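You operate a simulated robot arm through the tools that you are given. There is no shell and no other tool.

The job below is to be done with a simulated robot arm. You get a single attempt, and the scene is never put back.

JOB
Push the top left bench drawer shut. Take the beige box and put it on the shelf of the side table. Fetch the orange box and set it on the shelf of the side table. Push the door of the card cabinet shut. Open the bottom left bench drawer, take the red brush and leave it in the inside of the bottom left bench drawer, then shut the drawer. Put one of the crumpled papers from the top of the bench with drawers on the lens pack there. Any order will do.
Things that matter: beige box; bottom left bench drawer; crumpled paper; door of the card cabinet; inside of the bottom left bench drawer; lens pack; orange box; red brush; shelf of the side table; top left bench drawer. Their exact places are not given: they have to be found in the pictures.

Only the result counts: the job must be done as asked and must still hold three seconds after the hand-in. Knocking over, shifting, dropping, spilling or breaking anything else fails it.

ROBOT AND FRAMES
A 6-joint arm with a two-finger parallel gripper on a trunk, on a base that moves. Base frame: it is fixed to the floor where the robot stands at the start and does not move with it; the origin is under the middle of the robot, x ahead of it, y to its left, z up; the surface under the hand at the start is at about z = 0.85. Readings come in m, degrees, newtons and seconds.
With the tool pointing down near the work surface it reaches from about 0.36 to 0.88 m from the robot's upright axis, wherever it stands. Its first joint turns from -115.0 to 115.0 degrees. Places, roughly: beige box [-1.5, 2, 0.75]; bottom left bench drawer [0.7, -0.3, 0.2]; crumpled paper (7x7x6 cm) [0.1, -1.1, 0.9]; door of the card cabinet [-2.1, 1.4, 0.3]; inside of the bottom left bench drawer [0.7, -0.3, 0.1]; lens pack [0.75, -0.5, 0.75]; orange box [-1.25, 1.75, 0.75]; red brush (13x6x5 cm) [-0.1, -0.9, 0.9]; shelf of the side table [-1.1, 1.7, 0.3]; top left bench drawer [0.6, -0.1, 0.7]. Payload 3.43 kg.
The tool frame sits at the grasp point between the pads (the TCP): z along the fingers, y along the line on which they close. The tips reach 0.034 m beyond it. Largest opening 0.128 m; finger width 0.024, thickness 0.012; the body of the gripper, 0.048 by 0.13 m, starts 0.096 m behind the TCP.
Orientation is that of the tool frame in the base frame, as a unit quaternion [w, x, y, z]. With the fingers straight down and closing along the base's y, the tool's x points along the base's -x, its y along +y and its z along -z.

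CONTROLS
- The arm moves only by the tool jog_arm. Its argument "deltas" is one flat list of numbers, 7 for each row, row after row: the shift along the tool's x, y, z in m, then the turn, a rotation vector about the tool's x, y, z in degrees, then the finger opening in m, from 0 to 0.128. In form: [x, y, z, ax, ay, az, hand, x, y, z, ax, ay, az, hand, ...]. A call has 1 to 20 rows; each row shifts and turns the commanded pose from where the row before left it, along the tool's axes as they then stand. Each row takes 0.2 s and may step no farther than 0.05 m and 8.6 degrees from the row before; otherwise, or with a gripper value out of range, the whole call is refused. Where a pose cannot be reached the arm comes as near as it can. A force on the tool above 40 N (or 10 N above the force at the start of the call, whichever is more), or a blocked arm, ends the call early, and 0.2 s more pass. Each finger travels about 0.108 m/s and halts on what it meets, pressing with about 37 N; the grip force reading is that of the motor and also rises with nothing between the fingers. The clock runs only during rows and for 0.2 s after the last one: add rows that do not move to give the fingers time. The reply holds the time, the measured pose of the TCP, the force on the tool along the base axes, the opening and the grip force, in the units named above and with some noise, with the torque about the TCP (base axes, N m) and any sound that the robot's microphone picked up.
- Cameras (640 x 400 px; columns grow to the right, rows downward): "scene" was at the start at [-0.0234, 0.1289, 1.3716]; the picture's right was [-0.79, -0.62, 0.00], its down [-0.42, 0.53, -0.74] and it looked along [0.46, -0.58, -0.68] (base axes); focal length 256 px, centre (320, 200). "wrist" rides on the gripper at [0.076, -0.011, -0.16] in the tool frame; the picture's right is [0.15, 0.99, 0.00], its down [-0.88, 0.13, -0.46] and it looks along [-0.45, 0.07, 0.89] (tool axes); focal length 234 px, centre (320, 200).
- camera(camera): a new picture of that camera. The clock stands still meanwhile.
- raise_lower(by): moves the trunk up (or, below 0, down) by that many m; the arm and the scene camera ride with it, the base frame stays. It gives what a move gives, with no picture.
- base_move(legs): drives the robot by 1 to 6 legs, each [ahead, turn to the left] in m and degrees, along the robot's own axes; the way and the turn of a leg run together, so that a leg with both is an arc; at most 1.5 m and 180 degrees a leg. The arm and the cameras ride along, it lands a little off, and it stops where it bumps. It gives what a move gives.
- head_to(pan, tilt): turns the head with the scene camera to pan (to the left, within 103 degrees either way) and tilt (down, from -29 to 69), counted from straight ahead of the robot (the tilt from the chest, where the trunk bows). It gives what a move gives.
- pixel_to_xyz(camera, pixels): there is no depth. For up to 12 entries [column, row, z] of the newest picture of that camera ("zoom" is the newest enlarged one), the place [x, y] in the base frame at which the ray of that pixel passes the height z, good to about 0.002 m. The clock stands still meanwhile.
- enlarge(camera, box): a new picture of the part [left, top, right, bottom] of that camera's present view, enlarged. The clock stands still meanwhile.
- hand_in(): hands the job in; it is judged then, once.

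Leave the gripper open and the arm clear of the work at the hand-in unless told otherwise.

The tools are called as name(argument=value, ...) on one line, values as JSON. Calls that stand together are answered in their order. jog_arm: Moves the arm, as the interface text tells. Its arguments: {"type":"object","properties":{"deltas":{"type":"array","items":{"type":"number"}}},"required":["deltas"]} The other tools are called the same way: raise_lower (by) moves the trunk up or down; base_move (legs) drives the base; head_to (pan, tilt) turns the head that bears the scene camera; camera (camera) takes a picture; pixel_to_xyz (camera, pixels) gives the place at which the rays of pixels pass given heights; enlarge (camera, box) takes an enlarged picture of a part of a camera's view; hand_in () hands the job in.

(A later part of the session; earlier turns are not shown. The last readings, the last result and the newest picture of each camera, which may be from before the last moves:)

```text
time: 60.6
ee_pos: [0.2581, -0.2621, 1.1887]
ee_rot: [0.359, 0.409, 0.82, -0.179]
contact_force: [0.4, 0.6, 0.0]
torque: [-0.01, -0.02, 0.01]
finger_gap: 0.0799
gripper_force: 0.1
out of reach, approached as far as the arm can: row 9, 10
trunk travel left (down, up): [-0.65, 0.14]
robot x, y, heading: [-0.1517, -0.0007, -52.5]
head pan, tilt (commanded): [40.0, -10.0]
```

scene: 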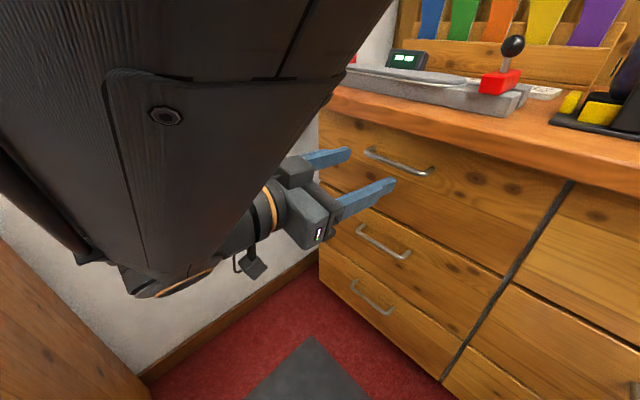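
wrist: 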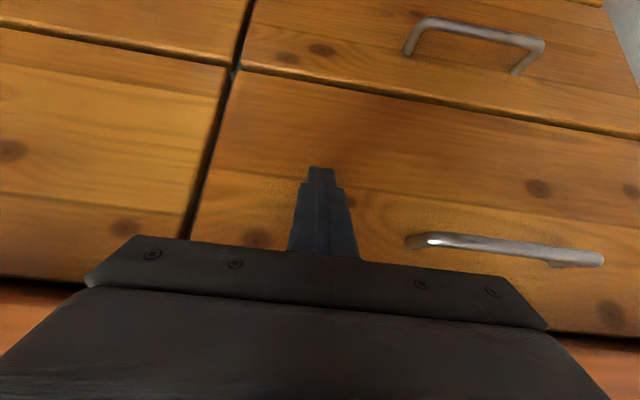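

Hand is now in front of the robot, z=1.19. I back the robot straight off by 0.28 m, then lower the trunk fully.

base_move(legs=[[-0.28, 0]])

raise_lower(by=-0.62)

head_to(pan=10, tilt=30)

camera(camera="scene")

```text
time: 62.5
ee_pos: [0.0884, -0.0369, 1.1878]
ee_rot: [0.36, 0.408, 0.82, -0.178]
contact_force: [-0.7, -0.3, -0.2]
torque: [-0.03, 0.02, 0.0]
finger_gap: 0.08
gripper_force: 0.1
trunk travel left (down, up): [-0.65, 0.14]
robot x, y, heading: [-0.3197, 0.2275, -52.7]
head pan, tilt (commanded): [40.0, -10.0]
```

```text
refused: -0.62 is not a number from -0.4 to 0.4
```

```text
time: 63.6
ee_pos: [0.0875, -0.0376, 1.1891]
ee_rot: [0.36, 0.408, 0.82, -0.178]
contact_force: [0.5, 0.0, -0.2]
torque: [0.01, 0.02, -0.02]
finger_gap: 0.0797
gripper_force: 0.0
trunk travel left (down, up): [-0.65, 0.14]
robot x, y, heading: [-0.3277, 0.2232, -52.5]
head pan, tilt (commanded): [10.0, 30.0]
```

```text
taken
```

scene: 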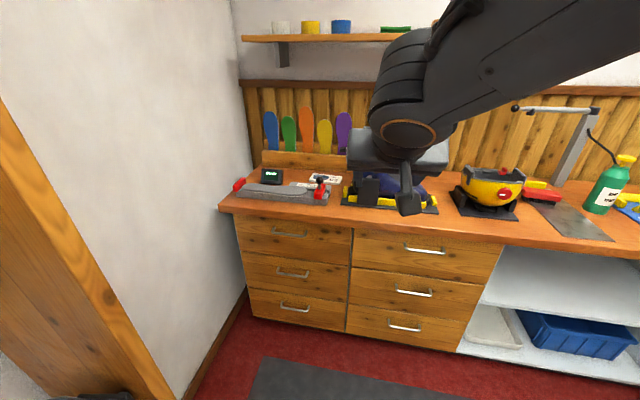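

The view is good: drawer handles at (290,233), (293,273), (295,306). Lower the trunk in two steps.

raise_lower(by=-0.4)

raise_lower(by=-0.2)

camera(camera="scene")

```text
time: 67.4
ee_pos: [0.1563, -0.126, 0.7886]
ee_rot: [0.359, 0.408, 0.82, -0.179]
contact_force: [-0.3, 0.8, 0.4]
torque: [0.0, 0.03, -0.02]
finger_gap: 0.0798
gripper_force: 0.0
trunk travel left (down, up): [-0.25, 0.54]
robot x, y, heading: [-0.3241, 0.221, -52.9]
head pan, tilt (commanded): [10.0, 30.0]
```

```text
time: 69.6
ee_pos: [0.189, -0.1672, 0.5908]
ee_rot: [0.359, 0.409, 0.82, -0.179]
contact_force: [0.1, 0.6, -0.3]
torque: [-0.02, -0.02, -0.02]
finger_gap: 0.0799
gripper_force: 0.0
trunk travel left (down, up): [-0.05, 0.74]
robot x, y, heading: [-0.3223, 0.2241, -52.8]
head pan, tilt (commanded): [10.0, 30.0]
```

```text
taken
```

scene: 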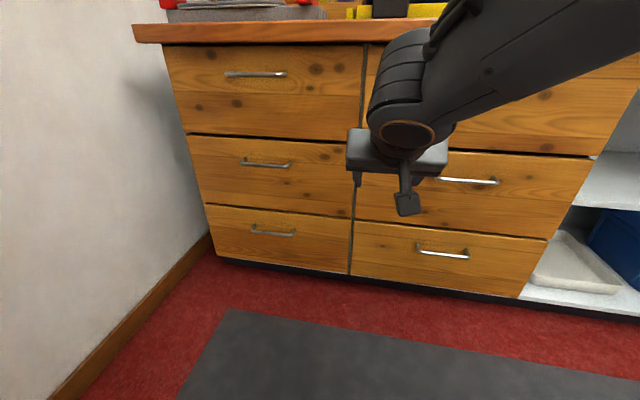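

Lowering also carried the hand forward a bit (N now -0.247). I check where the camera is now and measure the bottom handle at (252,232)–(294,236).

pixel_to_xyz(camera="scene", pixels=[[320, 200, 0.0], [320, 200, 0.4], [100, 200, 0.0], [100, 200, 0.4], [252, 231, 0.3], [252, 231, 0.35], [294, 236, 0.3], [294, 236, 0.35], [349, 275, 0.15], [354, 217, 0.4], [364, 140, 0.6], [216, 256, 0.15]])

enlarge(camera="scene", box=[190, 120, 430, 290])

camera(camera="wrist")

```text
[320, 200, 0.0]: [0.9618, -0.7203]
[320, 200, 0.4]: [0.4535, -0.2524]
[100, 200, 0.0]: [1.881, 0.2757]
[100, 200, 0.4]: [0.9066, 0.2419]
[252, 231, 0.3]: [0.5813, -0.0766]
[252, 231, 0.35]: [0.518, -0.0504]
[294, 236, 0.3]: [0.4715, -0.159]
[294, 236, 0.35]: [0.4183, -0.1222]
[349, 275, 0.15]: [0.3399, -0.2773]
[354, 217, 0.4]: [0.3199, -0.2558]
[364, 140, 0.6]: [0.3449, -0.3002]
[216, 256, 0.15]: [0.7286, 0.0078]
```

```text
2.35 times, centred on (310, 205) of scene
```

zoom: 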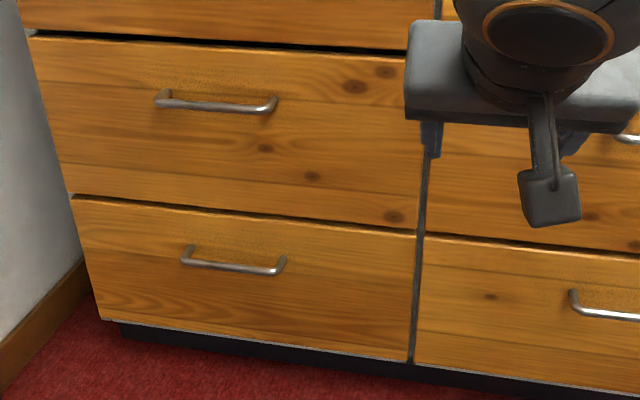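

```text
taken
```

wrist: 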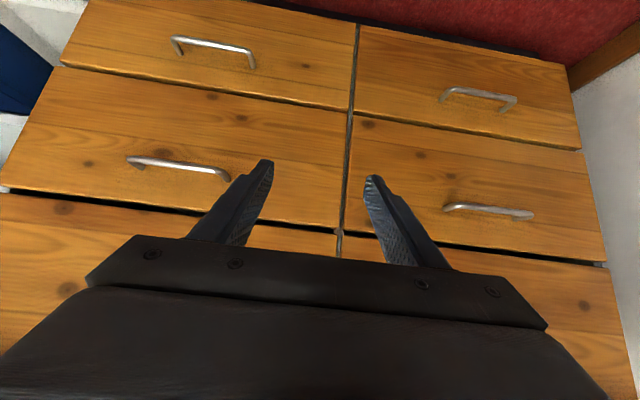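

I'll use the wrist camera too: the bottom-left handle shows there at about (478,95).

enlarge(camera="wrist", box=[380, 40, 600, 180])

pixel_to_xyz(camera="wrist", pixels=[[443, 98, 0.25], [443, 98, 0.3], [515, 107, 0.25], [515, 107, 0.3], [348, 112, 0.35], [348, 112, 0.4], [580, 150, 0.35], [580, 150, 0.4]])

```text
2.86 times, centred on (490, 110) of wrist
```

zoom: 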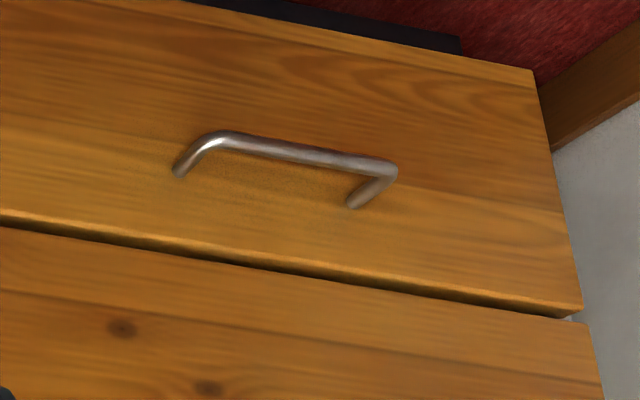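

```text
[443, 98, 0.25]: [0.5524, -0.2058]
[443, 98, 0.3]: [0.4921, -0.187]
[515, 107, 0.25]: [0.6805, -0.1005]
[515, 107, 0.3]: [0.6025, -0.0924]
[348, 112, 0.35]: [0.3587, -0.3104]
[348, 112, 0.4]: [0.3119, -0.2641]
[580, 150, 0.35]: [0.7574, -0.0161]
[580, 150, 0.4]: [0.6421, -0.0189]
```

pixel_to_xyz(camera="zoom", pixels=[[220, 140, 0.25], [220, 140, 0.3], [388, 168, 0.25], [388, 168, 0.3], [180, 172, 0.25], [180, 172, 0.3], [352, 203, 0.25], [352, 203, 0.3], [565, 312, 0.35], [565, 312, 0.4], [534, 72, 0.15], [534, 72, 0.2]])

```text
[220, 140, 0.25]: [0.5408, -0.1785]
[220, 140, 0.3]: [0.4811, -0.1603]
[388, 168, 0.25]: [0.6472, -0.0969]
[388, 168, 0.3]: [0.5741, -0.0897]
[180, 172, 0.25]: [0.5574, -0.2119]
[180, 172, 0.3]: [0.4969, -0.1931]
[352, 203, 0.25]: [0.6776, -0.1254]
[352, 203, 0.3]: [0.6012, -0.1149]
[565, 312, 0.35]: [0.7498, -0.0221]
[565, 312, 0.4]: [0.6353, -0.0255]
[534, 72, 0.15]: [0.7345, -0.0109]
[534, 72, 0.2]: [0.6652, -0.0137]
```

Combining views: the bottom-left handle bar is at z≈0.277, from 0.305 to 0.43 along the bench (centre 0.365), bar at N≈-0.44, front plane N≈-0.475. I back the robot off 0.12 m more for room, then bring the hand toward a pre-grasp place.

base_move(legs=[[-0.12, 0]])

jog_arm(deltas=[0.0025, 0.035, 0.0285, 0, 0, 0, 0.08, 0.0025, 0.035, 0.0285, 0, 0, 0, 0.08, 0.0025, 0.035, 0.0285, 0, 0, 0, 0.08, 0.0025, 0.035, 0.0285, 0, 0, 0, 0.08, 0.0025, 0.035, 0.0285, 0, 0, 0, 0.08, 0.0025, 0.035, 0.0285, 0, 0, 0, 0.08, 0.0025, 0.035, 0.0285, 0, 0, 0, 0.08, 0.0025, 0.035, 0.0285, 0, 0, 0, 0.08, 0.0025, 0.035, 0.0285, 0, 0, 0, 0.08])

```text
time: 70.8
ee_pos: [0.1152, -0.0716, 0.5894]
ee_rot: [0.359, 0.408, 0.82, -0.18]
contact_force: [0.3, 0.7, -0.2]
torque: [0.01, -0.04, -0.02]
finger_gap: 0.0801
gripper_force: 0.0
trunk travel left (down, up): [-0.05, 0.74]
robot x, y, heading: [-0.3972, 0.3192, -52.7]
head pan, tilt (commanded): [10.0, 30.0]
```

```text
time: 72.8
ee_pos: [0.4723, -0.0195, 0.3998]
ee_rot: [0.359, 0.408, 0.82, -0.179]
contact_force: [-0.2, 0.0, 0.4]
torque: [0.03, 0.01, 0.02]
finger_gap: 0.0799
gripper_force: 0.1
trunk travel left (down, up): [-0.05, 0.74]
robot x, y, heading: [-0.3966, 0.3191, -52.6]
head pan, tilt (commanded): [10.0, 30.0]
```

Hand at U=0.366, N=-0.299, z=0.40 as planned. Now level it and roll it 90°.

jog_arm(deltas=[0, 0, 0, 0, -7.13, 0, 0.08, 0, 0, 0, 0, -7.13, 0, 0.08, 0, 0, 0, 0, -7.13, 0, 0.08, 0, 0, 0, 0, -7.13, 0, 0.08, 0, 0, 0, 0, -7.13, 0, 0.08, 0, 0, 0, 0, -7.13, 0, 0.08])

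```text
time: 74.2
ee_pos: [0.4717, -0.0204, 0.3993]
ee_rot: [0.635, 0.314, 0.631, -0.316]
contact_force: [0.3, 0.4, 0.0]
torque: [0.03, 0.01, 0.02]
finger_gap: 0.0799
gripper_force: 0.1
trunk travel left (down, up): [-0.05, 0.74]
robot x, y, heading: [-0.3964, 0.3213, -52.6]
head pan, tilt (commanded): [10.0, 30.0]
```

Levelled fine. Now the 90° roll about the tool axis.

jog_arm(deltas=[0, 0, 0, 0, 0, 8.18, 0.08, 0, 0, 0, 0, 0, 8.18, 0.08, 0, 0, 0, 0, 0, 8.18, 0.08, 0, 0, 0, 0, 0, 8.18, 0.08, 0, 0, 0, 0, 0, 8.18, 0.08, 0, 0, 0, 0, 0, 8.18, 0.08, 0, 0, 0, 0, 0, 8.18, 0.08, 0, 0, 0, 0, 0, 8.18, 0.08, 0, 0, 0, 0, 0, 8.18, 0.08, 0, 0, 0, 0, 0, 8.18, 0.08, 0, 0, 0, 0, 0, 8.18, 0.08])

camera(camera="scene")

camera(camera="wrist")

```text
time: 76.7
ee_pos: [0.717, 0.0321, 0.5142]
ee_rot: [0.68, 0.656, 0.281, 0.167]
contact_force: [0.6, -0.8, 0.9]
torque: [0.03, 0.02, 0.01]
finger_gap: 0.0801
gripper_force: 0.1
out of reach, approached as far as the arm can: row 3, 4, 5, 6, 7, 8, 9, 10, 11
trunk travel left (down, up): [-0.05, 0.74]
robot x, y, heading: [-0.3977, 0.3184, -52.4]
head pan, tilt (commanded): [10.0, 30.0]
```

```text
taken
```

scene: 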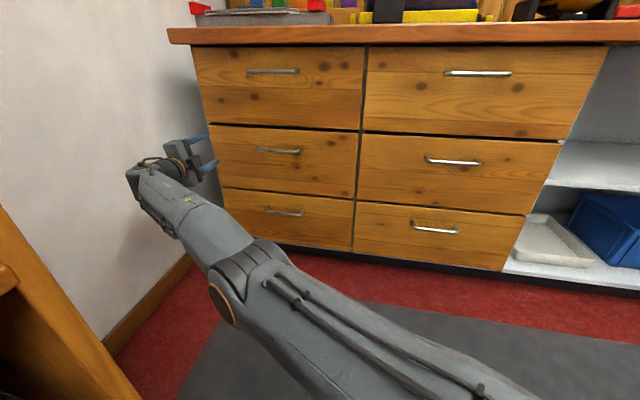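

```text
taken
```

wrist: 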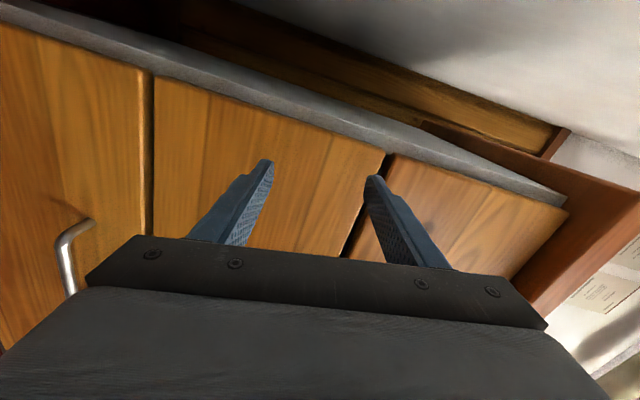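

The +90° roll ran the wrist out of range and the arm drifted left (no contact). I back off from the bench along the tool axis and roll back the other way.

jog_arm(deltas=[0, 0, -0.035, 0, 0, 0, 0.08, 0, 0, -0.035, 0, 0, 0, 0.08, 0, 0, -0.035, 0, 0, 0, 0.08, 0, 0, 0, 0, 0, -8.2, 0.08, 0, 0, 0, 0, 0, -8.2, 0.08, 0, 0, 0, 0, 0, -8.2, 0.08, 0, 0, 0, 0, 0, -8.2, 0.08, 0, 0, 0, 0, 0, -8.2, 0.08])

camera(camera="scene")

```text
time: 78.5
ee_pos: [0.703, 0.1244, 0.516]
ee_rot: [0.695, 0.516, 0.494, -0.084]
contact_force: [-0.6, 1.3, 0.7]
torque: [0.01, 0.02, 0.0]
finger_gap: 0.0799
gripper_force: 0.0
out of reach, approached as far as the arm can: row 1, 2, 3
trunk travel left (down, up): [-0.05, 0.74]
robot x, y, heading: [-0.3947, 0.3189, -52.8]
head pan, tilt (commanded): [10.0, 30.0]
```

```text
taken
```

scene: 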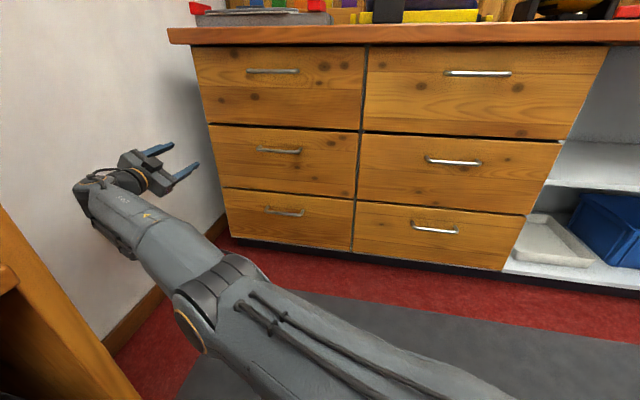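

Now complete the roll-back to level and move 0.27 m right, away from the wall, back to the pre-grasp place.

jog_arm(deltas=[-0.0253, -0.0309, 0, 0, 0, 0, 0.08, -0.0253, -0.0309, 0, 0, 0, 0, 0.08, -0.0253, -0.0309, 0, 0, 0, 0, 0.08, 0, 0, 0, 0, 0, -8, 0.08, 0, 0, 0, 0, 0, -8, 0.08, 0, 0, 0, 0, 0, -8, 0.08, 0, 0, 0, 0, 0, -8, 0.08, 0, 0, 0, 0, 0, -7.4, 0.08, 0.02, -0.038, 0, 0, 0, 0, 0.08, 0.02, -0.038, 0, 0, 0, 0, 0.08, 0.02, -0.038, 0, 0, 0, 0, 0.08, 0.02, -0.038, 0, 0, 0, 0, 0.08])

camera(camera="scene")

```text
time: 81.0
ee_pos: [0.7121, 0.0001, 0.423]
ee_rot: [0.627, 0.321, 0.637, -0.313]
contact_force: [0.3, 0.3, -0.3]
torque: [0.02, -0.01, 0.01]
finger_gap: 0.08
gripper_force: 0.0
out of reach, approached as far as the arm can: row 1, 2, 3, 9, 10, 11, 12
trunk travel left (down, up): [-0.05, 0.74]
robot x, y, heading: [-0.3949, 0.3224, -52.8]
head pan, tilt (commanded): [10.0, 30.0]
```

```text
taken
```

scene: 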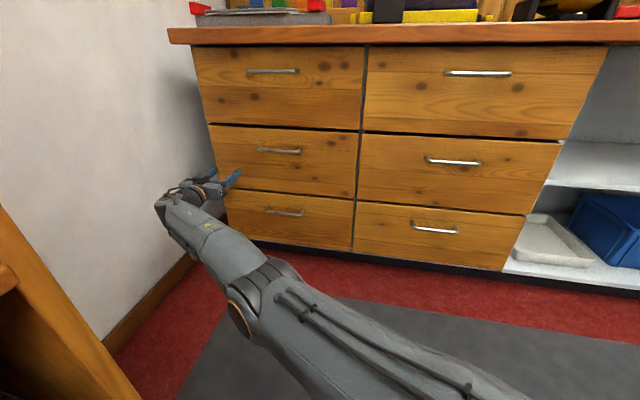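

The arm is stretched out now (over 1 m). I retract it diagonally back toward the robot (tool -z and -y), a few rows, and check.

jog_arm(deltas=[0, -0.015, -0.04, 0, 0, 0, 0.08, 0, -0.015, -0.04, 0, 0, 0, 0.08, 0, -0.015, -0.04, 0, 0, 0, 0.08, 0, -0.015, -0.04, 0, 0, 0, 0.08])

```text
time: 82.0
ee_pos: [0.6967, 0.1102, 0.4069]
ee_rot: [0.627, 0.32, 0.638, -0.312]
contact_force: [-0.6, 0.3, 0.7]
torque: [0.0, -0.03, 0.02]
finger_gap: 0.0801
gripper_force: 0.0
out of reach, approached as far as the arm can: row 1, 2, 3, 4
trunk travel left (down, up): [-0.05, 0.74]
robot x, y, heading: [-0.3977, 0.3259, -52.5]
head pan, tilt (commanded): [10.0, 30.0]
```

The arm seems stuck near full stretch. I look at its shape from the head camera.

head_to(pan=20, tilt=45)

camera(camera="scene")

head_to(pan=-20, tilt=60)

camera(camera="scene")

```text
time: 82.8
ee_pos: [0.6969, 0.1096, 0.4071]
ee_rot: [0.627, 0.321, 0.638, -0.312]
contact_force: [0.3, -0.2, -0.3]
torque: [-0.02, 0.02, 0.0]
finger_gap: 0.0801
gripper_force: 0.0
trunk travel left (down, up): [-0.05, 0.74]
robot x, y, heading: [-0.3972, 0.3217, -52.7]
head pan, tilt (commanded): [20.0, 45.0]
```

```text
taken
```

scene: 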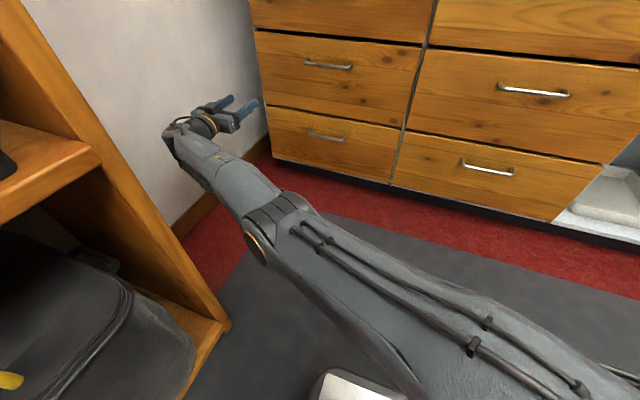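

```text
time: 83.9
ee_pos: [0.6961, 0.1099, 0.4059]
ee_rot: [0.627, 0.321, 0.638, -0.313]
contact_force: [-0.5, -0.4, -0.5]
torque: [0.01, 0.01, -0.03]
finger_gap: 0.0801
gripper_force: 0.0
trunk travel left (down, up): [-0.05, 0.74]
robot x, y, heading: [-0.399, 0.3175, -52.5]
head pan, tilt (commanded): [-20.0, 60.0]
```

```text
taken
```

scene: 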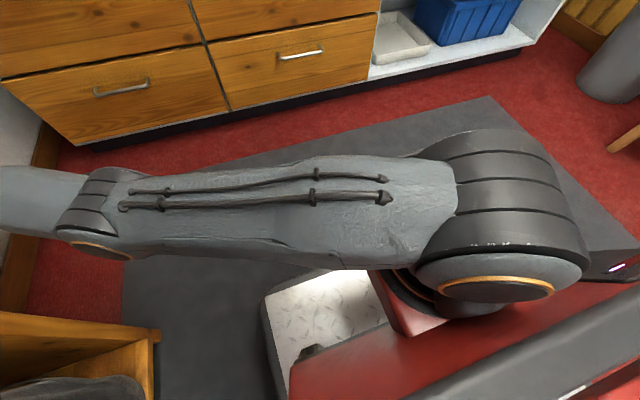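

The elbow is straight (singular). Moving the hand down should bend the elbow; there is free space below. I try 3 rows down and then retract.

jog_arm(deltas=[0.04, 0, 0, 0, 0, 0, 0.08, 0.04, 0, 0, 0, 0, 0, 0.08, 0.03, -0.01, -0.03, 0, 0, 0, 0.08, 0, -0.02, -0.03, 0, 0, 0, 0.08, 0, -0.02, -0.03, 0, 0, 0, 0.08])

```text
time: 85.1
ee_pos: [0.5896, 0.1521, 0.3021]
ee_rot: [0.627, 0.32, 0.638, -0.311]
contact_force: [0.0, 0.5, -0.4]
torque: [0.01, 0.0, 0.0]
finger_gap: 0.08
gripper_force: 0.0
out of reach, approached as far as the arm can: row 1, 2
trunk travel left (down, up): [-0.05, 0.74]
robot x, y, heading: [-0.3947, 0.3191, -52.4]
head pan, tilt (commanded): [-20.0, 60.0]
```

The elbow is bent again and the arm obeys. Now move to U≈0.366, N≈-0.24, z≈0.40 and try the roll in the other direction (-90°), half of it first.

jog_arm(deltas=[-0.02, -0.04, 0, 0, 0, 0, 0.08, -0.02, -0.04, 0, 0, 0, 0, 0.08, -0.02, -0.04, 0, 0, 0, 0, 0.08, -0.02, -0.04, 0, 0, 0, 0, 0.08, -0.02, -0.04, 0, 0, 0, 0, 0.08, 0, 0, 0, 0, 0, -8.18, 0.08, 0, 0, 0, 0, 0, -8.18, 0.08, 0, 0, 0, 0, 0, -8.18, 0.08])

```text
time: 86.9
ee_pos: [0.4315, 0.0282, 0.4012]
ee_rot: [0.546, 0.176, 0.692, -0.438]
contact_force: [0.6, 0.1, 0.0]
torque: [0.01, 0.0, 0.0]
finger_gap: 0.0801
gripper_force: 0.0
trunk travel left (down, up): [-0.05, 0.74]
robot x, y, heading: [-0.3967, 0.3195, -52.7]
head pan, tilt (commanded): [-20.0, 60.0]
```

That works. Continue the roll.

jog_arm(deltas=[0, 0, 0, 0, 0, -8.18, 0.08, 0, 0, 0, 0, 0, -8.18, 0.08, 0, 0, 0, 0, 0, -8.18, 0.08, 0, 0, 0, 0, 0, -8.18, 0.08, 0, 0, 0, 0, 0, -8.18, 0.08, 0, 0, 0, 0, 0, -8.18, 0.08, 0, 0, 0, 0, 0, -8.18, 0.08, 0, 0, 0, 0, 0, -8.18, 0.08])

head_to(pan=10, tilt=40)

camera(camera="scene")

camera(camera="wrist")

```text
time: 88.7
ee_pos: [0.4316, 0.0312, 0.4015]
ee_rot: [0.222, -0.226, 0.677, -0.664]
contact_force: [0.6, 0.3, 0.1]
torque: [0.0, 0.01, -0.02]
finger_gap: 0.0803
gripper_force: 0.1
trunk travel left (down, up): [-0.05, 0.74]
robot x, y, heading: [-0.3951, 0.3218, -52.8]
head pan, tilt (commanded): [-20.0, 60.0]
```

```text
time: 89.6
ee_pos: [0.4306, 0.0309, 0.4004]
ee_rot: [0.223, -0.226, 0.677, -0.664]
contact_force: [0.5, 0.3, -0.7]
torque: [0.02, 0.02, 0.02]
finger_gap: 0.0801
gripper_force: 0.1
trunk travel left (down, up): [-0.05, 0.74]
robot x, y, heading: [-0.3956, 0.3257, -53.0]
head pan, tilt (commanded): [10.0, 40.0]
```

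```text
taken
```

scene: 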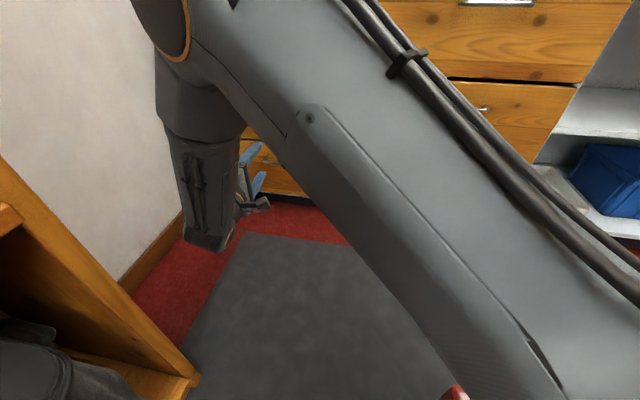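

```text
taken
```

wrist: 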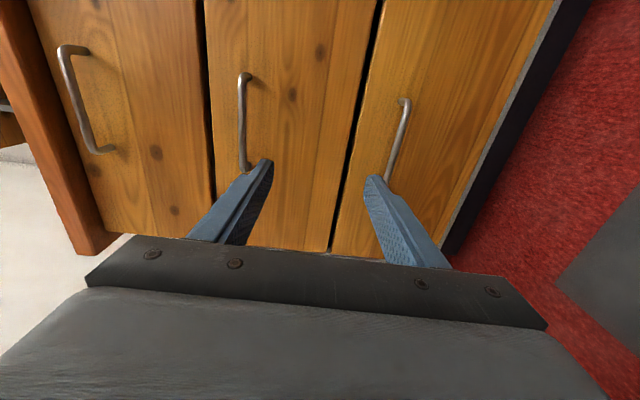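

The roll worked: fingers now close vertically, pointing at the drawers. Lower 0.123 m to the handle's height (tool y is down), then look through the wrist camera.

jog_arm(deltas=[0, 0.041, 0, 0, 0, 0, 0.08, 0, 0.041, 0, 0, 0, 0, 0.08, 0, 0.041, 0, 0, 0, 0, 0.08, 0, 0, 0.04, 0, 0, 0, 0.08, 0, 0, 0.04, 0, 0, 0, 0.08])

camera(camera="wrist")

```text
time: 90.8
ee_pos: [0.4771, -0.0317, 0.278]
ee_rot: [0.223, -0.226, 0.677, -0.664]
contact_force: [0.8, 1.0, -0.1]
torque: [-0.01, 0.01, 0.0]
finger_gap: 0.0802
gripper_force: 0.1
trunk travel left (down, up): [-0.05, 0.74]
robot x, y, heading: [-0.3975, 0.3199, -52.5]
head pan, tilt (commanded): [10.0, 40.0]
```

```text
taken
```

wrist: 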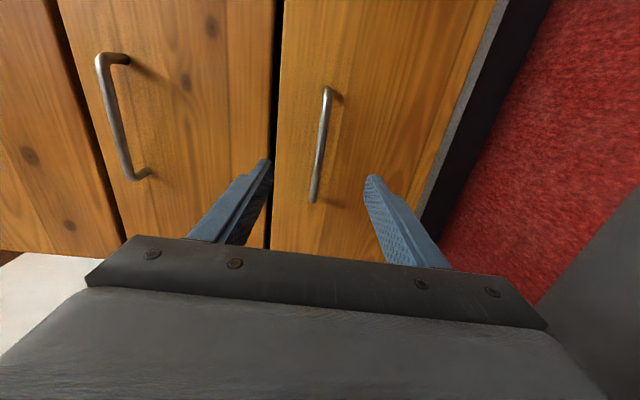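

The handle bar passes exactly through the aim point (320,148), centred between the fingers. Advance 0.09 m, then look again.

jog_arm(deltas=[0, 0, 0.03, 0, 0, 0, 0.08, 0, 0, 0.03, 0, 0, 0, 0.08, 0, 0, 0.03, 0, 0, 0, 0.08])

camera(camera="wrist")

```text
time: 91.6
ee_pos: [0.532, -0.1034, 0.2749]
ee_rot: [0.224, -0.225, 0.677, -0.664]
contact_force: [0.3, 0.1, -0.5]
torque: [0.01, 0.03, 0.0]
finger_gap: 0.0801
gripper_force: 0.0
trunk travel left (down, up): [-0.05, 0.74]
robot x, y, heading: [-0.3935, 0.3219, -52.7]
head pan, tilt (commanded): [10.0, 40.0]
```

```text
taken
```

wrist: 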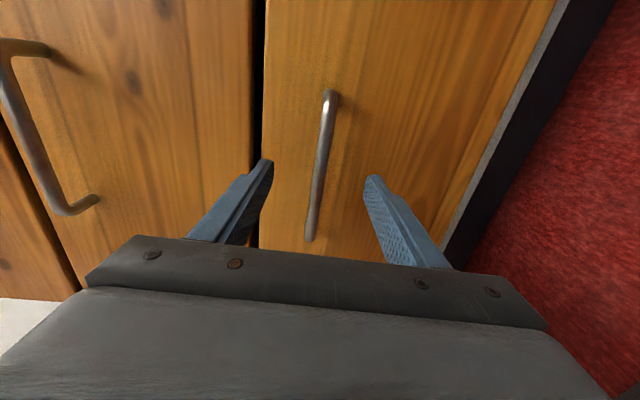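

Aligned. Advance 0.028 m in small steps, then close on the bar.

jog_arm(deltas=[0, 0, 0.01, 0, 0, 0, 0.08, 0, 0, 0.01, 0, 0, 0, 0.08, 0, 0, 0.008, 0, 0, 0, 0.08, 0, 0, 0, 0, 0, 0, 0.0, 0, 0, 0, 0, 0, 0, 0.0, 0, 0, 0, 0, 0, 0, 0.0, 0, 0, 0, 0, 0, 0, 0.0])

camera(camera="wrist")

```text
time: 93.2
ee_pos: [0.5492, -0.127, 0.2756]
ee_rot: [0.223, -0.225, 0.678, -0.663]
contact_force: [0.5, 0.7, 3.0]
torque: [-0.2, 0.2, -0.31]
finger_gap: 0.0116
gripper_force: 44.6
trunk travel left (down, up): [-0.05, 0.74]
robot x, y, heading: [-0.3963, 0.3183, -52.6]
head pan, tilt (commanded): [10.0, 40.0]
```

```text
taken
```

wrist: 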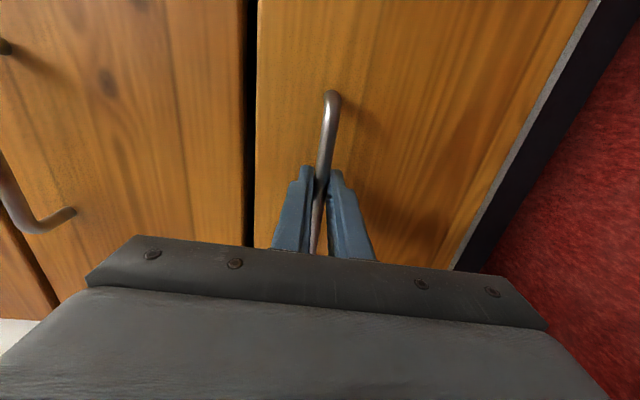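

Gripping the bar (gap 0.0116). Now pull back along the tool axis 0.24 m in 0.02 steps.

jog_arm(deltas=[0, 0, -0.015, 0, 0, 0, 0, 0, 0, -0.02, 0, 0, 0, 0, 0, 0, -0.02, 0, 0, 0, 0, 0, 0, -0.02, 0, 0, 0, 0, 0, 0, -0.02, 0, 0, 0, 0, 0, 0, -0.02, 0, 0, 0, 0, 0, 0, -0.02, 0, 0, 0, 0, 0, 0, -0.02, 0, 0, 0, 0, 0, 0, -0.02, 0, 0, 0, 0, 0, 0, -0.02, 0, 0, 0, 0, 0, 0, -0.02, 0, 0, 0, 0, 0, 0, -0.02, 0, 0, 0, 0])

camera(camera="wrist")

camera(camera="scene")

```text
time: 95.6
ee_pos: [0.4252, 0.0422, 0.275]
ee_rot: [0.223, -0.229, 0.679, -0.661]
contact_force: [4.4, 4.2, -11.3]
torque: [0.16, 0.1, 0.51]
finger_gap: 0.0117
gripper_force: 45.1
trunk travel left (down, up): [-0.05, 0.74]
robot x, y, heading: [-0.3966, 0.32, -52.5]
head pan, tilt (commanded): [10.0, 40.0]
stopped in row 11: the force on the tool passed its limit at 41 N (the readings are from after the stop); the commanded pose is now the measured one
```

```text
taken
```

wrist: 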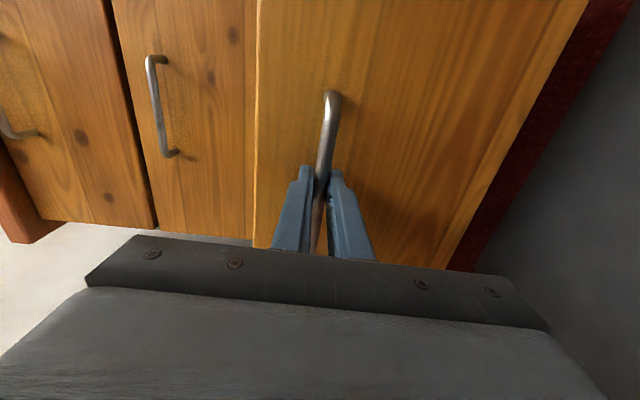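

```text
taken
```

scene: 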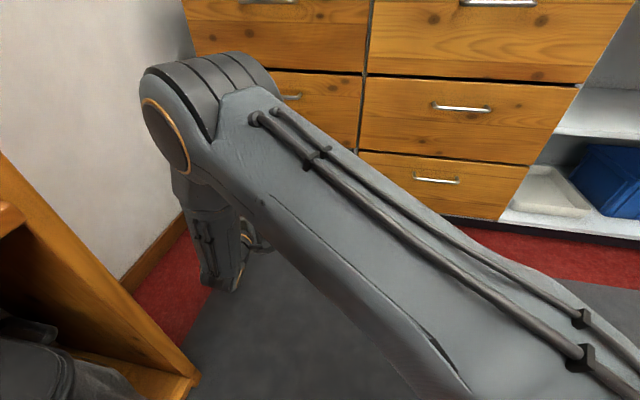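

The drawer came out about 0.21 m and then the force reached 41 N. I try a small further pull to see whether that is its stop.

jog_arm(deltas=[0, 0, -0.012, 0, 0, 0, 0, 0, 0, -0.012, 0, 0, 0, 0])

```text
time: 96.2
ee_pos: [0.4102, 0.0619, 0.2762]
ee_rot: [0.223, -0.229, 0.679, -0.661]
contact_force: [6.4, 4.8, -20.0]
torque: [0.16, 0.23, 0.06]
finger_gap: 0.0116
gripper_force: 44.8
trunk travel left (down, up): [-0.05, 0.74]
robot x, y, heading: [-0.3984, 0.3216, -52.4]
head pan, tilt (commanded): [10.0, 40.0]
```

It still moves (opened ~0.235 m), with some vertical load on the bar. I ease the hand down/left by a few mm while pulling 0.024 m more.

jog_arm(deltas=[-0.002, 0.003, 0, 0, 0, 0, 0, -0.001, 0.002, -0.012, 0, 0, 0, 0, 0, 0.001, -0.012, 0, 0, 0, 0, 0, 0, 0, 0, 0, 0, 0])

camera(camera="wrist")

```text
time: 97.4
ee_pos: [0.3966, 0.0801, 0.2752]
ee_rot: [0.222, -0.224, 0.677, -0.665]
contact_force: [-3.5, -1.6, 10.2]
torque: [-0.41, 0.29, -0.93]
finger_gap: 0.0116
gripper_force: 44.9
trunk travel left (down, up): [-0.05, 0.74]
robot x, y, heading: [-0.398, 0.3204, -52.6]
head pan, tilt (commanded): [10.0, 40.0]
stopped in row 4: the force on the tool passed its limit at 42 N (the readings are from after the stop); the commanded pose is now the measured one
```

```text
taken
```

wrist: 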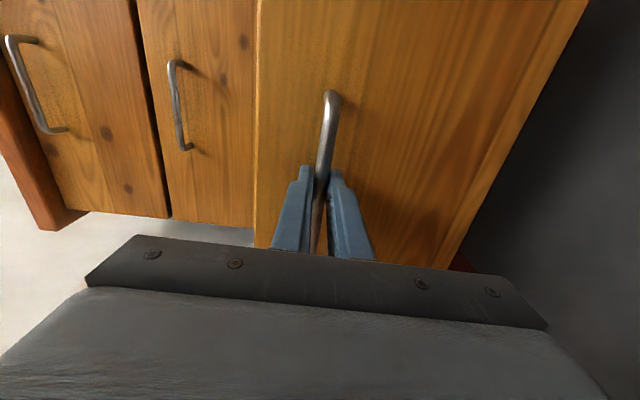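

Drawer is open by about 0.257 m. I release the bar, back off 0.045 m and then rise (tool -y).

jog_arm(deltas=[0, 0, 0, 0, 0, 0, 0.06, 0, 0, 0, 0, 0, 0, 0.06, 0, 0, 0, 0, 0, 0, 0.06, 0, 0, -0.015, 0, 0, 0, 0.06, 0, 0, -0.015, 0, 0, 0, 0.06, 0, 0, -0.015, 0, 0, 0, 0.06])

```text
time: 98.8
ee_pos: [0.3708, 0.1173, 0.2744]
ee_rot: [0.223, -0.225, 0.678, -0.663]
contact_force: [0.1, 0.1, -1.4]
torque: [0.02, -0.01, -0.01]
finger_gap: 0.0598
gripper_force: 0.0
trunk travel left (down, up): [-0.05, 0.74]
robot x, y, heading: [-0.3958, 0.3203, -52.9]
head pan, tilt (commanded): [10.0, 40.0]
```

Clear of the bar. Now raise the hand 0.18 m and undo the roll (+90°) there.

jog_arm(deltas=[0, -0.045, 0, 0, 0, 0, 0.06, 0, -0.045, 0, 0, 0, 0, 0.06, 0, -0.045, 0, 0, 0, 0, 0.06, 0, -0.045, 0, 0, 0, 0, 0.06])

raise_lower(by=0.4)

camera(camera="scene")

```text
time: 99.8
ee_pos: [0.3714, 0.1133, 0.4545]
ee_rot: [0.223, -0.224, 0.679, -0.663]
contact_force: [0.1, -0.5, 0.7]
torque: [0.01, -0.02, 0.01]
finger_gap: 0.0602
gripper_force: 0.0
trunk travel left (down, up): [-0.05, 0.74]
robot x, y, heading: [-0.3982, 0.3224, -53.0]
head pan, tilt (commanded): [10.0, 40.0]
```

```text
time: 103.6
ee_pos: [0.3721, 0.1135, 0.8552]
ee_rot: [0.223, -0.225, 0.678, -0.664]
contact_force: [0.4, 0.4, 0.6]
torque: [-0.03, 0.0, -0.01]
finger_gap: 0.0601
gripper_force: 0.1
trunk travel left (down, up): [-0.45, 0.34]
robot x, y, heading: [-0.3953, 0.3207, -52.7]
head pan, tilt (commanded): [10.0, 40.0]
```

```text
taken
```

scene: 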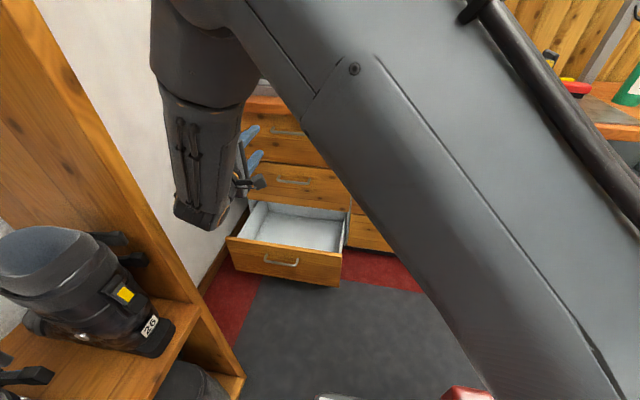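

The bottom-left drawer is open and empty (at (290,235)). I undo the roll and pitch the tool back to pointing straight down.

jog_arm(deltas=[0, 0, 0, 0, 0, 8.18, 0.06, 0, 0, 0, 0, 0, 8.18, 0.06, 0, 0, 0, 0, 0, 8.18, 0.06, 0, 0, 0, 0, 0, 8.18, 0.06, 0, 0, 0, 0, 0, 8.18, 0.06, 0, 0, 0, 0, 0, 8.18, 0.06, 0, 0, 0, 0, 0, 8.18, 0.06, 0, 0, 0, 0, 0, 8.18, 0.06, 0, 0, 0, 0, 0, 8.18, 0.06, 0, 0, 0, 0, 0, 8.18, 0.06, 0, 0, 0, 0, 0, 8.18, 0.06])

jog_arm(deltas=[0, 0, 0, 0, 8.18, 0, 0.06, 0, 0, 0, 0, 8.18, 0, 0.06, 0, 0, 0, 0, 8.18, 0, 0.06, 0, 0, 0, 0, 8.18, 0, 0.06, 0, 0, 0, 0, 8.18, 0, 0.06, 0, 0, 0, 0, 8.18, 0, 0.06, 0, 0, 0, 0, 8.18, 0, 0.06, 0, 0, 0, 0, 8.18, 0, 0.06, 0, 0, 0, 0, 8.18, 0, 0.06, 0, 0, 0, 0, 8.18, 0, 0.06, 0, 0, 0, 0, 8.18, 0, 0.06])

```text
time: 106.0
ee_pos: [0.3715, 0.1139, 0.8552]
ee_rot: [0.627, 0.32, 0.639, -0.31]
contact_force: [0.3, -1.0, -0.5]
torque: [-0.01, -0.03, 0.0]
finger_gap: 0.06
gripper_force: 0.1
trunk travel left (down, up): [-0.45, 0.34]
robot x, y, heading: [-0.3948, 0.3205, -52.6]
head pan, tilt (commanded): [10.0, 40.0]
```

```text
time: 108.4
ee_pos: [0.3712, 0.1151, 0.8544]
ee_rot: [-0.01, 0.446, 0.895, 0.007]
contact_force: [0.3, 0.8, 0.2]
torque: [-0.01, -0.05, 0.03]
finger_gap: 0.0601
gripper_force: 0.0
trunk travel left (down, up): [-0.45, 0.34]
robot x, y, heading: [-0.3969, 0.3203, -53.0]
head pan, tilt (commanded): [10.0, 40.0]
```

Tool points down again. Raise the trunk to its start height, then lift the hand and bring it near the robot's front for driving.

raise_lower(by=0.2)

jog_arm(deltas=[0, 0, -0.045, 0, 0, 0, 0.128, 0, 0, -0.045, 0, 0, 0, 0.128, 0, 0, -0.045, 0, 0, 0, 0.128, 0, 0, -0.045, 0, 0, 0, 0.128, 0.015, -0.045, 0, 0, 0, 0, 0.128, 0.015, -0.045, 0, 0, 0, 0, 0.128, 0.015, -0.045, 0, 0, 0, 0, 0.128, 0.015, -0.045, 0, 0, 0, 0, 0.128, 0.015, -0.045, 0, 0, 0, 0, 0.128, 0.015, -0.045, 0, 0, 0, 0, 0.128, 0.015, -0.045, 0, 0, 0, 0, 0.128])

```text
time: 110.6
ee_pos: [0.3722, 0.1137, 1.0538]
ee_rot: [-0.009, 0.447, 0.895, 0.006]
contact_force: [-0.2, -0.5, 0.7]
torque: [0.0, 0.02, 0.04]
finger_gap: 0.0597
gripper_force: 0.2
trunk travel left (down, up): [-0.65, 0.14]
robot x, y, heading: [-0.3948, 0.3185, -52.4]
head pan, tilt (commanded): [10.0, 40.0]
```

```text
time: 113.0
ee_pos: [0.0548, 0.0066, 1.2344]
ee_rot: [-0.007, 0.446, 0.895, 0.006]
contact_force: [0.4, 0.2, 0.2]
torque: [-0.01, 0.09, 0.01]
finger_gap: 0.1283
gripper_force: 0.1
out of reach, approached as far as the arm can: row 4
trunk travel left (down, up): [-0.65, 0.14]
robot x, y, heading: [-0.3956, 0.3189, -52.9]
head pan, tilt (commanded): [10.0, 40.0]
```

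Now drive: turn right 38.6° and go 0.60 m to a place in front of the brush (robot about (-0.41,-0.28)).

base_move(legs=[[0, -38.6], [0.6, 0]])

head_to(pan=40, tilt=45)

camera(camera="scene")

camera(camera="wrist")

```text
time: 118.2
ee_pos: [-0.2545, -0.8067, 1.2339]
ee_rot: [-0.005, 0.717, 0.697, 0.008]
contact_force: [0.7, -1.0, 0.3]
torque: [-0.01, 0.02, 0.02]
finger_gap: 0.1276
gripper_force: 0.1
trunk travel left (down, up): [-0.65, 0.14]
robot x, y, heading: [-0.4103, -0.2802, -91.2]
head pan, tilt (commanded): [10.0, 40.0]
```

```text
time: 119.1
ee_pos: [-0.2537, -0.8068, 1.2351]
ee_rot: [-0.005, 0.718, 0.696, 0.008]
contact_force: [0.5, 0.4, -0.3]
torque: [-0.02, -0.03, -0.03]
finger_gap: 0.128
gripper_force: 0.1
trunk travel left (down, up): [-0.65, 0.14]
robot x, y, heading: [-0.4122, -0.2818, -91.4]
head pan, tilt (commanded): [40.0, 45.0]
```

```text
taken
```

scene: 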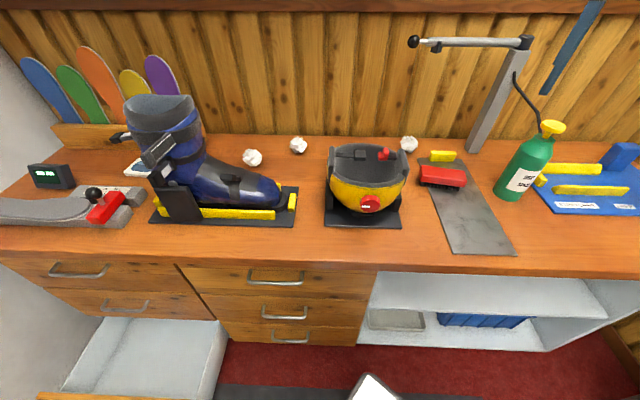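

```text
taken
```

wrist: 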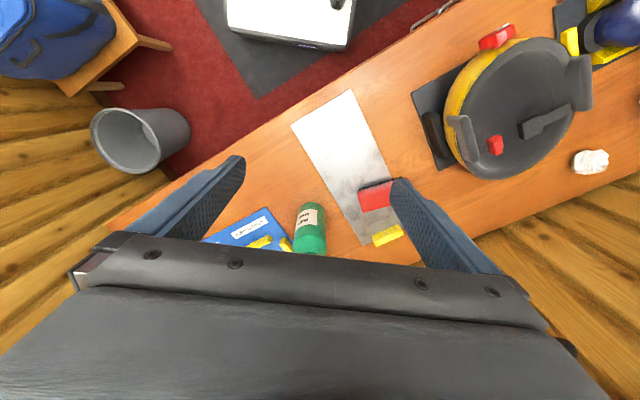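

A clear view: brush at (443,177) on the grey stone, with a post-mounted arm (post foot (475,145), top (522,42), arm end (412,42)) behind it. I measure brush corners and the height of that arm.

enlarge(camera="scene", box=[380, 120, 540, 220])

pixel_to_xyz(camera="scene", pixels=[[477, 148, 0.85], [522, 45, 1.2], [522, 45, 1.25], [522, 45, 1.15], [414, 42, 1.2], [414, 42, 1.25], [418, 182, 0.87], [463, 188, 0.87], [421, 168, 0.9], [464, 172, 0.9], [541, 45, 1.2], [553, 128, 1.0]])

enlarge(camera="wrist", box=[280, 80, 480, 260])

```text
4.00 times, centred on (460, 170) of scene
```

zoom: 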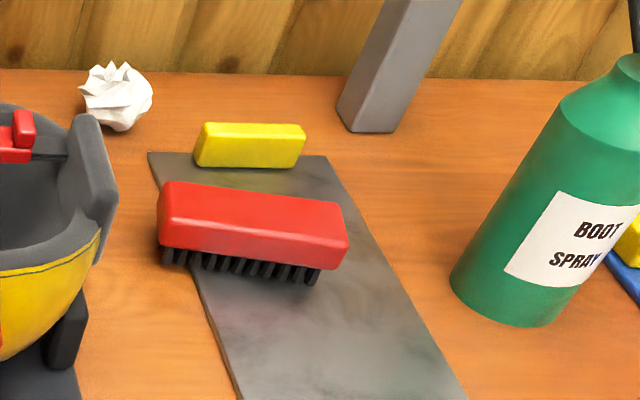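

```text
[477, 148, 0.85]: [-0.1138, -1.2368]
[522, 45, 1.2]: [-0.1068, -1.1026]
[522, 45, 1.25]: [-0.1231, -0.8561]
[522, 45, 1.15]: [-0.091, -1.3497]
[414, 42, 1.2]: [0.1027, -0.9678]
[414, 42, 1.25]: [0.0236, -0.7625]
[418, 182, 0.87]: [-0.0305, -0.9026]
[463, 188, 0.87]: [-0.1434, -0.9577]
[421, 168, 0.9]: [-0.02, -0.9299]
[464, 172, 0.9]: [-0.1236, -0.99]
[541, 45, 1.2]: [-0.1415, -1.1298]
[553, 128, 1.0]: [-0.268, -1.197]
```

```text
2.22 times, centred on (380, 170) of wrist
```

zoom: 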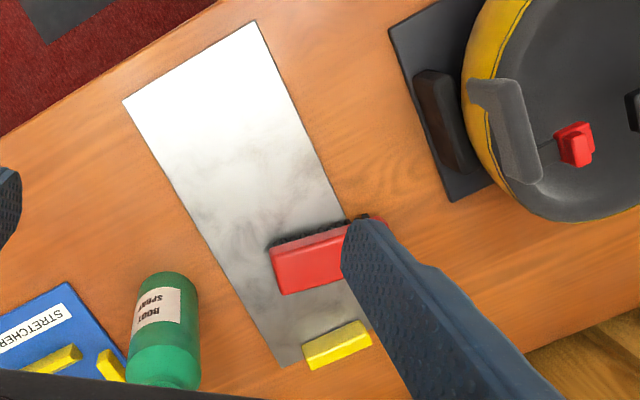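

The post arm is at z≈1.17 close to the wall, well behind the brush. Brush: long axis about 30° in the base frame, centre ≈(-0.086,-0.936), top ≈0.91. I move the hand above it and yaw +55° so the fingers close across its width.

jog_arm(deltas=[-0.0248, 0.0344, 0, 0, 0, 0, 0.128, -0.0248, 0.0344, 0, 0, 0, 0, 0.128, -0.0248, 0.0344, 0, 0, 0, 0, 0.128, -0.0248, 0.0344, 0, 0, 0, 0, 0.128, -0.0248, 0.0344, 0, 0, 0, 0, 0.128, 0, 0, 0, 0, 0, 7.86, 0.128, 0, 0, 0, 0, 0, 7.86, 0.128, 0, 0, 0, 0, 0, 7.86, 0.128, 0, 0, 0, 0, 0, 7.86, 0.128, 0, 0, 0, 0, 0, 7.86, 0.128, 0, 0, 0, 0, 0, 7.86, 0.128, 0, 0, 0, 0, 0, 7.86, 0.128])

camera(camera="wrist")

camera(camera="scene")

```text
time: 121.7
ee_pos: [-0.088, -0.9359, 1.2329]
ee_rot: [-0.009, 0.959, 0.284, 0.005]
contact_force: [0.6, -0.3, -0.1]
torque: [0.0, -0.01, 0.0]
finger_gap: 0.1279
gripper_force: 0.1
trunk travel left (down, up): [-0.65, 0.14]
robot x, y, heading: [-0.4091, -0.2775, -91.3]
head pan, tilt (commanded): [40.0, 45.0]
```

```text
taken
```

wrist: 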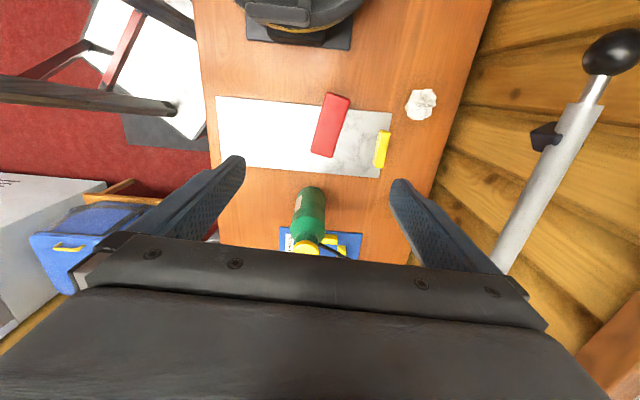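

```text
taken
```

scene: 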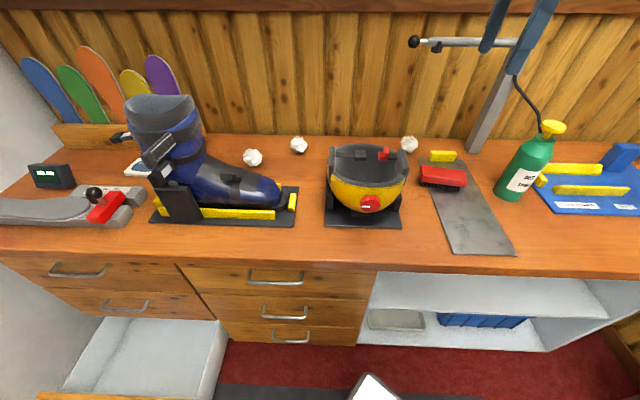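

The brush is seen from above at (329,125). I measure its top corners with the wrist camera (z≈0.91).

enlarge(camera="wrist", box=[260, 60, 460, 185])

pixel_to_xyz(camera="wrist", pixels=[[328, 93, 0.91], [349, 98, 0.91], [331, 157, 0.91], [312, 150, 0.91], [329, 125, 0.91], [310, 190, 1.0], [420, 105, 0.88]])

```text
3.20 times, centred on (360, 122) of wrist
```

zoom: 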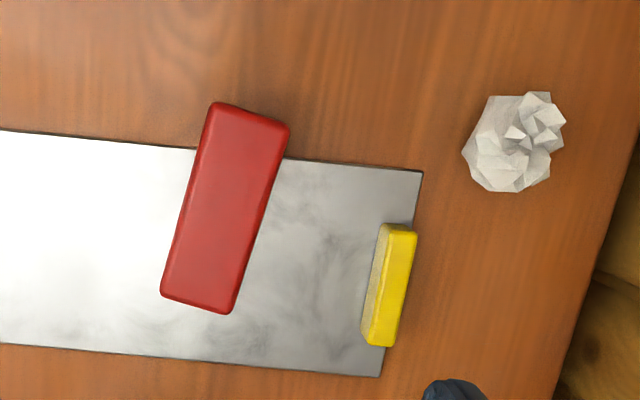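

```text
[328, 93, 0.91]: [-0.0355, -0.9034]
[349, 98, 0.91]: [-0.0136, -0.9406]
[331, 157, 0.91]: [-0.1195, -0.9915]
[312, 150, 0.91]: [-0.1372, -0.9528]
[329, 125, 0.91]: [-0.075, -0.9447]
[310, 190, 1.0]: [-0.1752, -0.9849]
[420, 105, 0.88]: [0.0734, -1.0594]
```

Brush centre (-0.0765,-0.947), long axis at 25.8°, width ≈0.045. Correct the yaw by +7.2°, centre the hand, and descend to z≈0.96 with the fingers at 0.09.

jog_arm(deltas=[0.0037, 0.0155, 0, 0, 0, 7.2, 0.09, 0, 0, 0.045, 0, 0, 0, 0.09, 0, 0, 0.045, 0, 0, 0, 0.09, 0, 0, 0.045, 0, 0, 0, 0.09, 0, 0, 0.045, 0, 0, 0, 0.09, 0, 0, 0.045, 0, 0, 0, 0.09, 0, 0, 0.045, 0, 0, 0, 0.09])

camera(camera="wrist")

```text
time: 123.3
ee_pos: [-0.0737, -0.9398, 0.9619]
ee_rot: [-0.009, 0.974, 0.226, 0.005]
contact_force: [-0.1, 0.3, -0.6]
torque: [-0.02, 0.0, -0.03]
finger_gap: 0.09
gripper_force: 0.2
trunk travel left (down, up): [-0.65, 0.14]
robot x, y, heading: [-0.4121, -0.2775, -91.4]
head pan, tilt (commanded): [40.0, 45.0]
```

```text
taken
```

wrist: 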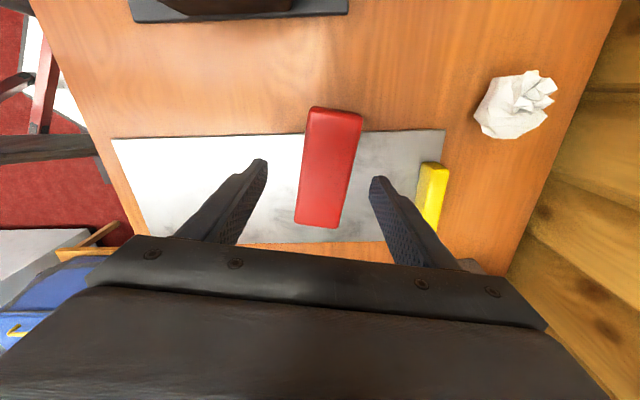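

The brush is between the fingers, about 7 mm off centre toward tool +y. Correct, descend 0.06 m to z≈0.902 and close.

jog_arm(deltas=[-0.002, 0.0035, 0.02, 0, 0, 0, 0.09, -0.002, 0.0035, 0.02, 0, 0, 0, 0.09, 0, 0, 0.02, 0, 0, 0, 0.09, 0, 0, 0, 0, 0, 0, 0.0, 0, 0, 0, 0, 0, 0, 0.0, 0, 0, 0, 0, 0, 0, 0.0, 0, 0, 0, 0, 0, 0, 0.0])

camera(camera="wrist")

```text
time: 124.9
ee_pos: [-0.0739, -0.9478, 0.9011]
ee_rot: [-0.009, 0.974, 0.225, 0.004]
contact_force: [-0.6, -0.2, -0.1]
torque: [-0.13, 0.05, 0.0]
finger_gap: 0.0511
gripper_force: 36.9
trunk travel left (down, up): [-0.65, 0.14]
robot x, y, heading: [-0.4111, -0.2785, -91.4]
head pan, tilt (commanded): [40.0, 45.0]
```

```text
taken
```

wrist: 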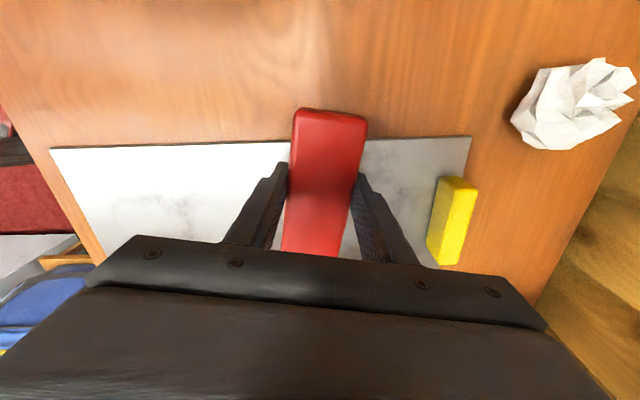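

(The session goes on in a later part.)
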